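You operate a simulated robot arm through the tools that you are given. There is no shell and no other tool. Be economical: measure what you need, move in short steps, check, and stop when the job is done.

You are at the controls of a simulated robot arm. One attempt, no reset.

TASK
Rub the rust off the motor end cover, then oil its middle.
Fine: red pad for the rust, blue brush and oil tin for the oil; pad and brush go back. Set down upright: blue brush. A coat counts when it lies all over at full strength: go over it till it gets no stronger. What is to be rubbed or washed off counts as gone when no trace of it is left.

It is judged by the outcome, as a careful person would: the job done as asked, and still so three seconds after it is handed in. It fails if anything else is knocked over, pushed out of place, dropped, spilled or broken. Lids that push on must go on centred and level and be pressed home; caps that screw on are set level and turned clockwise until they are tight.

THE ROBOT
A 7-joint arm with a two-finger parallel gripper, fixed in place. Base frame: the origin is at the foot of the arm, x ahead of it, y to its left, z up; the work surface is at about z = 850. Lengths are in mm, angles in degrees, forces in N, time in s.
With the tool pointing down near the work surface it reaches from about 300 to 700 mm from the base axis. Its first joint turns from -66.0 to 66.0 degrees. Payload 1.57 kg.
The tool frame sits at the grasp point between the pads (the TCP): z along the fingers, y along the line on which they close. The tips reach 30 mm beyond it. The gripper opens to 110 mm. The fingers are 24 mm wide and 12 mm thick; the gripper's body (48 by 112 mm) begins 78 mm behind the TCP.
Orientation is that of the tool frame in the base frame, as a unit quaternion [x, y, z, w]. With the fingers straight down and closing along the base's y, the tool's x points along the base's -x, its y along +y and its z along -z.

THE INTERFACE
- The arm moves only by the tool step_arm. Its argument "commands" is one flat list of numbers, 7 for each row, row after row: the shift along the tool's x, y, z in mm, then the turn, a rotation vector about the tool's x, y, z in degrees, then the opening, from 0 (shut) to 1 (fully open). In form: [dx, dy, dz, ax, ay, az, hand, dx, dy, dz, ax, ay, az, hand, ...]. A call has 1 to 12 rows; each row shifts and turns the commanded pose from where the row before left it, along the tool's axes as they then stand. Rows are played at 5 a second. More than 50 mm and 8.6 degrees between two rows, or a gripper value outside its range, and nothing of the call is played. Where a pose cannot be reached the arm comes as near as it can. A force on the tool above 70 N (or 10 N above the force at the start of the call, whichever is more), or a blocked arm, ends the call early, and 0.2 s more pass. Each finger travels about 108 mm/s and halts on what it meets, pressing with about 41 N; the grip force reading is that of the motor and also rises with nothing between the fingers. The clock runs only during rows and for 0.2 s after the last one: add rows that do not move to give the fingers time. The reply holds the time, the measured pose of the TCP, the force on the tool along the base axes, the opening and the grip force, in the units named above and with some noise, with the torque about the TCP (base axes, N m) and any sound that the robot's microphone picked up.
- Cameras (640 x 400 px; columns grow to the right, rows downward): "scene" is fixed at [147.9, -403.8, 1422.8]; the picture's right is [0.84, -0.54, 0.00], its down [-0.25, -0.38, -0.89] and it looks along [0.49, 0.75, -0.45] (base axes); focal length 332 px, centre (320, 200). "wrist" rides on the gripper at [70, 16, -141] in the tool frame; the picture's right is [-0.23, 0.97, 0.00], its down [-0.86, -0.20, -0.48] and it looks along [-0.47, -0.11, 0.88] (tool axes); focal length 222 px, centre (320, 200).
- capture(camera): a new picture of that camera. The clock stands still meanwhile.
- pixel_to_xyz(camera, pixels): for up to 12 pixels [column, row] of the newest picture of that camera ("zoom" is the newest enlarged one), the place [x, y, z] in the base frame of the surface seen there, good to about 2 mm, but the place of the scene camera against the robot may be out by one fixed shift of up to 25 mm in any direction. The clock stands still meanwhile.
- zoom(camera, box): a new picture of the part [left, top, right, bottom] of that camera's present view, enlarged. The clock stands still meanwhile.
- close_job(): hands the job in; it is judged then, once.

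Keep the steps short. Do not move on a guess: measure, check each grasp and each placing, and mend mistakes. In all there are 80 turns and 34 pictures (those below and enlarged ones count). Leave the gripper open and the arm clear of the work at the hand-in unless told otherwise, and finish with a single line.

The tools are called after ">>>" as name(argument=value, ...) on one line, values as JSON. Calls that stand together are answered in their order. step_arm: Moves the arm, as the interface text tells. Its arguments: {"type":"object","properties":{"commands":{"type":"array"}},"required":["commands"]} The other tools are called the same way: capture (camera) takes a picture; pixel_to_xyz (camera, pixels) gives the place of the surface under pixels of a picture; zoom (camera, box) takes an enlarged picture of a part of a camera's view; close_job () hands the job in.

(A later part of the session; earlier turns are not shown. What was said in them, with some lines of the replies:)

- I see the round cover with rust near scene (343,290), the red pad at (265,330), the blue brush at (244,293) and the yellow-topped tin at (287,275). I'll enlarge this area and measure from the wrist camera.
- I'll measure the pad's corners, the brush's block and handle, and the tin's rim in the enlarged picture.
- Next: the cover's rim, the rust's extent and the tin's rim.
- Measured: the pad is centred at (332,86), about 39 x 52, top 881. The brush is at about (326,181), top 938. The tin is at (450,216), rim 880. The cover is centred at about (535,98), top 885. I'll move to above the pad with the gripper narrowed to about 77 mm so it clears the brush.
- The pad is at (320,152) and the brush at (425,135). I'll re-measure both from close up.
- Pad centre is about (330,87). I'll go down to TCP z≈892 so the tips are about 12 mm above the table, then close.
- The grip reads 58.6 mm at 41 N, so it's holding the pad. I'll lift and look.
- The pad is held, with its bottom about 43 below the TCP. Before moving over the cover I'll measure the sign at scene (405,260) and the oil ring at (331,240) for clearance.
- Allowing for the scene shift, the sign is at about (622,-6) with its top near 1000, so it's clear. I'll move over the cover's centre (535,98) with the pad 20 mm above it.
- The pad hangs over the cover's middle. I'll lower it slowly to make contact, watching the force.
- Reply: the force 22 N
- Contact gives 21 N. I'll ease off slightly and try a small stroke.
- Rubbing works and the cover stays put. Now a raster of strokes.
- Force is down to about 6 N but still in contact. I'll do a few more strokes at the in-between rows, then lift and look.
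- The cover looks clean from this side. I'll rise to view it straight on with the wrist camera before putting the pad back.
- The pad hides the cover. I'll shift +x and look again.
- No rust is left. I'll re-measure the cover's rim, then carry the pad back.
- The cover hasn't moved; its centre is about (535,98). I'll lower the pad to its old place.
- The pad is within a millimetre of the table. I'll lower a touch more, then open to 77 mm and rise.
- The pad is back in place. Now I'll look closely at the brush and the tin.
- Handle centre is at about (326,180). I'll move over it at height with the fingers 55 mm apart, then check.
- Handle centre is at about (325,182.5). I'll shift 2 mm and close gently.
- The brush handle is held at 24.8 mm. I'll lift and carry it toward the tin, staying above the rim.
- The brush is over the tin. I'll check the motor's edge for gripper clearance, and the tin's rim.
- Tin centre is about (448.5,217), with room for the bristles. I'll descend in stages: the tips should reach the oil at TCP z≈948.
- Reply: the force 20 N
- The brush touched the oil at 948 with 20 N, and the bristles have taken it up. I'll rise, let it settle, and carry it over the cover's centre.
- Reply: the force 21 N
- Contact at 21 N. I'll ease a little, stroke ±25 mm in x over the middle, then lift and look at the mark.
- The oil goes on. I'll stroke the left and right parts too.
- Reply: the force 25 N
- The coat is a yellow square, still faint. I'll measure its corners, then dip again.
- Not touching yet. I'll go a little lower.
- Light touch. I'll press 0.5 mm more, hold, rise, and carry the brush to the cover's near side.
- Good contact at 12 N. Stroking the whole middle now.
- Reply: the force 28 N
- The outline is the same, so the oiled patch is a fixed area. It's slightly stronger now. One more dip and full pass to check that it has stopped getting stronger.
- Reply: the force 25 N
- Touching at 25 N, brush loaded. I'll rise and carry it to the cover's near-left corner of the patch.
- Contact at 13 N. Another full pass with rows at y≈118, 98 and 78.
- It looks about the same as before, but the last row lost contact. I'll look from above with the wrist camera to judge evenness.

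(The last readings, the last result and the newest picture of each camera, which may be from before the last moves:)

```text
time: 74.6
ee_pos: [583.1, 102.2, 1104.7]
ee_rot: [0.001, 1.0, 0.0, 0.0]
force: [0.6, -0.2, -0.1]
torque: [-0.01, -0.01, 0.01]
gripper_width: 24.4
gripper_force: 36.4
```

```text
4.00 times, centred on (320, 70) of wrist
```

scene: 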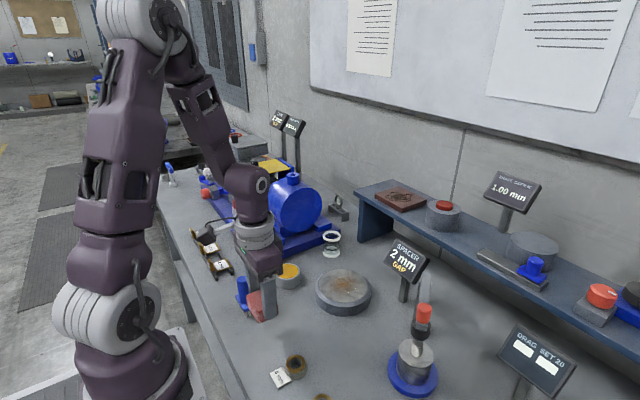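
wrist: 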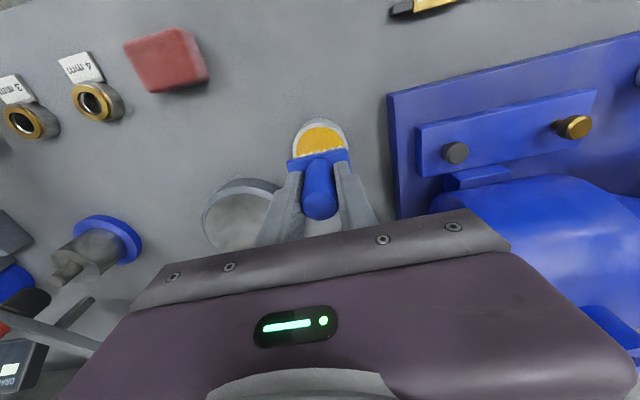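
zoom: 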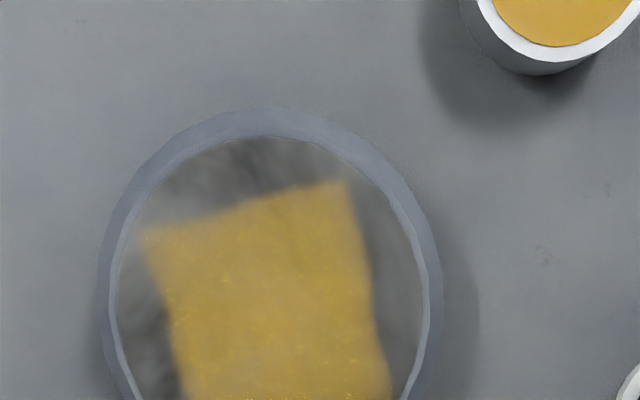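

The patch is fairly even, with the left part a bit weaker. I'll view the whole patch.

>>> zoom(camera="wrist", box=[250, 60, 378, 140])

```text
5.00 times, centred on (314, 100) of wrist
```

zoom: 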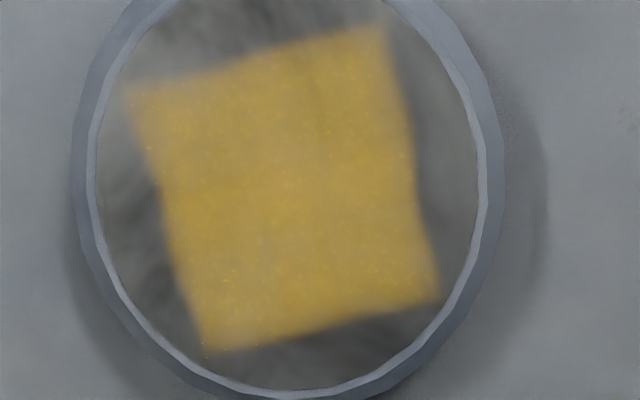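

>>> pixel_to_xyz(camera="zoom", pixels=[[130, 90], [380, 27], [438, 300], [208, 350], [155, 170], [415, 200], [255, 58], [320, 325], [170, 270]])

```text
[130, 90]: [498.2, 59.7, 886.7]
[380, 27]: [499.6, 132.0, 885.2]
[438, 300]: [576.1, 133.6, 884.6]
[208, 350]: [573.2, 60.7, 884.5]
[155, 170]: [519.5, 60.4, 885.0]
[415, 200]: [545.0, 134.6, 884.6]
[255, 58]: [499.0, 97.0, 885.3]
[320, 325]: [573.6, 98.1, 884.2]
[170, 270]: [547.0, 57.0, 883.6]
```

The patch is a 75 mm square, x 499–575 and y 60–134, centred at (537,97). I'll do another loaded pass reaching past its edges, then compare from the same view. Back to the tin.

>>> step_arm(commands=[34, 28, 0, 0, 0, 0, 0.05, 34, 28, 0, 0, 0, 0, 0.05, 34, 28, 0, 0, 0, 0, 0.05, 32.5, 30.5, 0, 0, 0, 0, 0.05, 0, 0, 40, 0, 0, 0, 0.05, 0, 0, 40, 0, 0, 0, 0.05, 0, 0, 40, 0, 0, 0, 0.05, 0, 0, 30, 0, 0, 0, 0.05, 0, 0, 7, 0, 0, 0, 0.05, 0, 0, 2, 0, 0, 0, 0.05, 0, 0, 0, 0, 0, 0, 0.05])

```text
time: 77.0
ee_pos: [448.0, 218.0, 946.6]
ee_rot: [0.001, 1.0, 0.0, 0.001]
force: [-0.7, -0.2, -0.2]
torque: [-0.02, 0.0, 0.0]
gripper_width: 24.5
gripper_force: 36.8
```

>>> step_arm(commands=[0, 0, 0.6, 0, 0, 0, 0.05, 0, 0, 0.6, 0, 0, 0, 0.05, 0, 0, 0, 0, 0, 0, 0.05])

```text
time: 77.8
ee_pos: [449.0, 218.8, 946.7]
ee_rot: [0.001, 1.0, -0.001, 0.002]
force: [-2.1, -1.7, 21.3]
torque: [-0.08, -0.08, 0.01]
gripper_width: 24.6
gripper_force: 36.2
```

Loaded. Carry to (500,122) and make contact.

>>> step_arm(commands=[0, 0, -5, 0, 0, 0, 0.05, 0, 0, -30, 0, 0, 0, 0.05, 0, 0, 0, 0, 0, 0, 0.05, -17, -32, 0, 0, 0, 0, 0.05, -17, -32, 0, 0, 0, 0, 0.05, -18, -32, 0, 0, 0, 0, 0.05, 0, 0, 20, 0, 0, 0, 0.05, 0, 0, 9.7, 0, 0, 0, 0.05, 0, 0, 0.7, 0, 0, 0, 0.05, 0, 0, 0, 0, 0, 0, 0.05])

```text
time: 80.0
ee_pos: [500.7, 122.8, 951.0]
ee_rot: [0.001, 1.0, 0.0, 0.001]
force: [-3.5, -2.9, 13.2]
torque: [-0.02, 0.06, 0.0]
gripper_width: 24.4
gripper_force: 35.8
```

Contact at 13 N. Full pass.

>>> step_arm(commands=[-12, 0, 0, 0, 0, 0, 0.05, -12, 0, 0.1, 0, 0, 0, 0.05, -12, 0, 0, 0, 0, 0, 0.05, -12, 0, 0.1, 0, 0, 0, 0.05, -12, 0, 0, 0, 0, 0, 0.05, -12, 0, 0, 0, 0, 0, 0.05, 0, -12, 0, 0, 0, 0, 0.05, 0, -12, 0, 0, 0, 0, 0.05, 12, 0, 0, 0, 0, 0, 0.05, 12, 0, 0.1, 0, 0, 0, 0.05, 12, 0, 0, 0, 0, 0, 0.05, 12, 0, 0, 0, 0, 0, 0.05])

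>>> step_arm(commands=[12, 0, 0, 0, 0, 0, 0.05, 12, 0, 0, 0, 0, 0, 0.05, 0, -12, 0, 0, 0, 0, 0.05, 0, -13, 0, 0, 0, 0, 0.05, -12, 0, 0.1, 0, 0, 0, 0.05, -12, 0, 0, 0, 0, 0, 0.05, -12, 0, 0, 0, 0, 0, 0.05, -12, 0, 0.1, 0, 0, 0, 0.05, -12, 0, 0, 0, 0, 0, 0.05, -12, 0, 0, 0, 0, 0, 0.05])

```text
time: 82.6
ee_pos: [524.5, 97.7, 949.0]
ee_rot: [0.001, 1.0, 0.0, 0.002]
force: [9.0, -0.4, 18.5]
torque: [-0.02, -0.74, 0.04]
gripper_width: 24.7
gripper_force: 36.0
```

```text
time: 84.8
ee_pos: [571.4, 73.3, 949.2]
ee_rot: [0.002, 1.0, 0.0, 0.002]
force: [-8.4, -0.1, 19.9]
torque: [0.02, 0.36, -0.01]
gripper_width: 25.0
gripper_force: 36.2
```

I'll rise to the same viewing pose and compare.

>>> step_arm(commands=[0, 0, -15, 0, 0, 0, 0.05, 0, 0, -40, 0, 0, 0, 0.05, -4, 10, -40, 0, 0, 0, 0.05, -4, 10, -40, 0, 0, 0, 0.05, -4, 9, -20, 0, 0, 0, 0.05, 0, 0, 0, 0, 0, 0, 0.05])

>>> zoom(camera="wrist", box=[250, 60, 378, 140])

```text
time: 86.2
ee_pos: [584.7, 102.1, 1104.2]
ee_rot: [0.001, 1.0, 0.001, 0.0]
force: [0.2, -1.2, -1.6]
torque: [-0.02, -0.02, -0.01]
gripper_width: 24.5
gripper_force: 36.4
```

```text
5.00 times, centred on (314, 100) of wrist
```

zoom: 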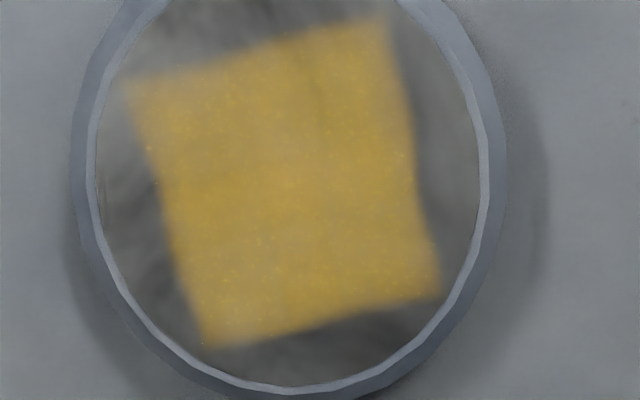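

Same outline and strength as before, so the coat is at its full. Now the brush goes back: over its old spot at (325.5,182.5), then down.

>>> step_arm(commands=[37, 11.5, 0, 0, 0, 0, 0.05, 37, 11.5, 0, 0, 0, 0, 0.05, 37, 11.5, 0, 0, 0, 0, 0.05, 37, 11.5, 0, 0, 0, 0, 0.05, 37, 11.5, 0, 0, 0, 0, 0.05, 37, 11.5, 0, 0, 0, 0, 0.05, 36.5, 11.5, 0, 0, 0, 0, 0.05, 0, 0, 40, 0, 0, 0, 0.05, 0, 0, 40, 0, 0, 0, 0.05, 0, 0, 40, 0, 0, 0, 0.05, 0, 0, 40, 0, 0, 0, 0.05, 0, 0, 0, 0, 0, 0, 0.05])

>>> zoom(camera="scene", box=[210, 230, 330, 330])

```text
time: 88.8
ee_pos: [325.8, 182.1, 944.2]
ee_rot: [0.001, 1.0, -0.001, 0.001]
force: [-0.1, 0.4, -0.2]
torque: [-0.02, 0.01, 0.01]
gripper_width: 24.5
gripper_force: 36.5
```

```text
4.00 times, centred on (270, 280) of scene
```

zoom: 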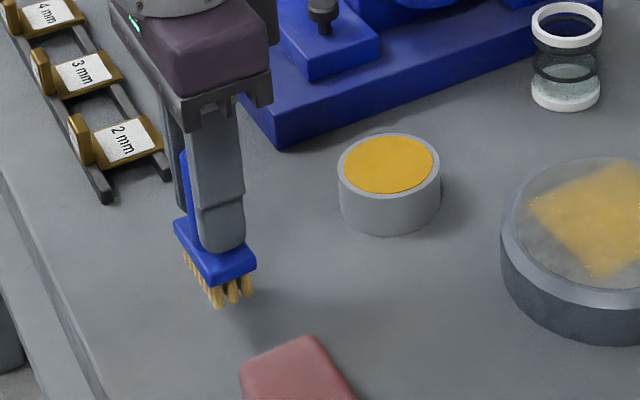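

The brush is level over its spot. Lowering carefully; the table should be met near TCP z≈915.

>>> step_arm(commands=[0, 0, 15, 0, 0, 0, 0.05, 0, 0, 8, 0, 0, 0, 0.05, 0, 0, 3, 0, 0, 0, 0.05, 0, 0, 1, 0, 0, 0, 0.05, 0, 0, 0, 0, 0, 0, 0.05])

```text
time: 90.0
ee_pos: [325.4, 183.3, 917.5]
ee_rot: [0.001, 1.0, 0.0, 0.002]
force: [0.0, 0.1, -0.5]
torque: [-0.01, 0.03, -0.01]
gripper_width: 24.6
gripper_force: 36.3
```

>>> step_arm(commands=[0, 0, 0.8, 0, 0, 0, 0.05, 0, 0, 0.7, 0, 0, 0, 0.05, 0, 0, 0, 0, 0, 0, 0.05])

```text
time: 90.8
ee_pos: [326.2, 183.4, 916.0]
ee_rot: [0.001, 1.0, 0.0, 0.001]
force: [-1.7, -0.5, 8.2]
torque: [-0.01, -0.01, -0.04]
gripper_width: 24.4
gripper_force: 35.9
```

The brush stands on the table (8 N). I'll open gradually to 55 mm and rise straight up.

>>> step_arm(commands=[0, 0, 0, 0, 0, 0, 0.24, 0, 0, 0, 0, 0, 0, 0.3, 0, 0, 0, 0, 0, 0, 0.4, 0, 0, 0, 0, 0, 0, 0.5, 0, 0, 0, 0, 0, 0, 0.5, 0, 0, -15, 0, 0, 0, 0.5, 0, 0, -35, 0, 0, 0, 0.5, 0, 0, -40, 0, 0, 0, 0.5, 0, 0, -40, 0, 0, 0, 0.5, 0, 0, -40, 0, 0, 0, 0.5, 0, 0, 0, 0, 0, 0, 0.5])

>>> capture(camera="scene")

```text
time: 93.2
ee_pos: [325.6, 182.6, 1086.6]
ee_rot: [0.0, 1.0, 0.0, 0.0]
force: [-0.3, -1.1, 0.0]
torque: [0.0, 0.0, 0.0]
gripper_width: 55.0
gripper_force: 0.0
```

```text
6 pictures are left
```

scene: 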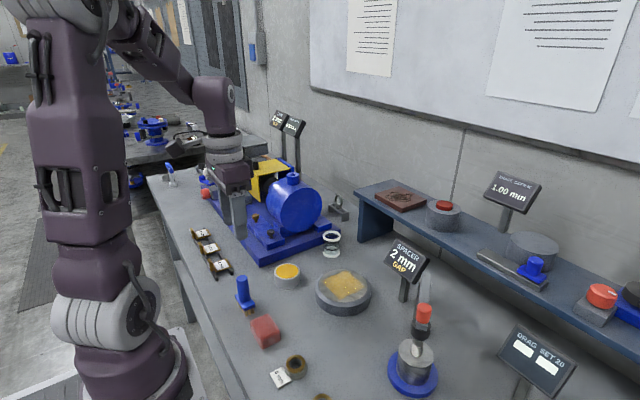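

The brush stands upright, the pad is back and nothing else has moved. I'll rise clear with the gripper open and take a last close look.

>>> step_arm(commands=[-20, -20, -30, 0, 0, 0, 0.8, -25, -25, -30, 0, 0, 0, 1, -25, -25, -30, 0, 0, 0, 1, -25, -25, -30, 0, 0, 0, 1, -25, -25, -25, 0, 0, 0, 1, 0, 0, 0, 0, 0, 0, 1])

>>> zoom(camera="scene", box=[210, 235, 386, 355])

```text
time: 94.6
ee_pos: [445.7, 62.6, 1231.2]
ee_rot: [0.001, 1.0, 0.001, 0.001]
force: [0.0, 0.5, 0.7]
torque: [0.02, -0.03, 0.0]
gripper_width: 110.1
gripper_force: 0.1
```

```text
3.33 times, centred on (298, 295) of scene
```

zoom: 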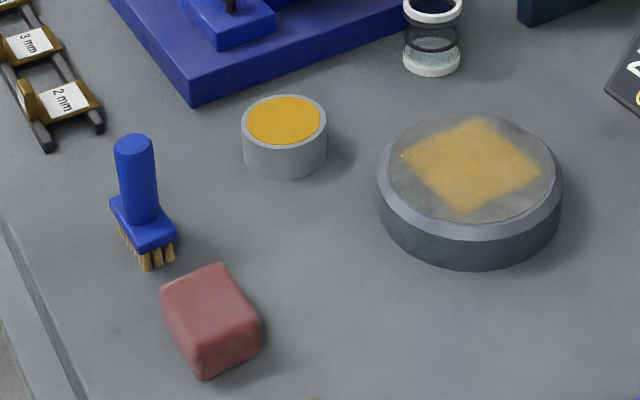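

Everything is in order: rust gone, middle oiled, pad and brush back, gripper open and clear. Handing in.

>>> close_job()

```text
The job is handed in.
```

The motor end cover shows no rust and its middle is oiled until the coat got no stronger; the pad is back in place, the brush is back and upright, and nothing else was disturbed.
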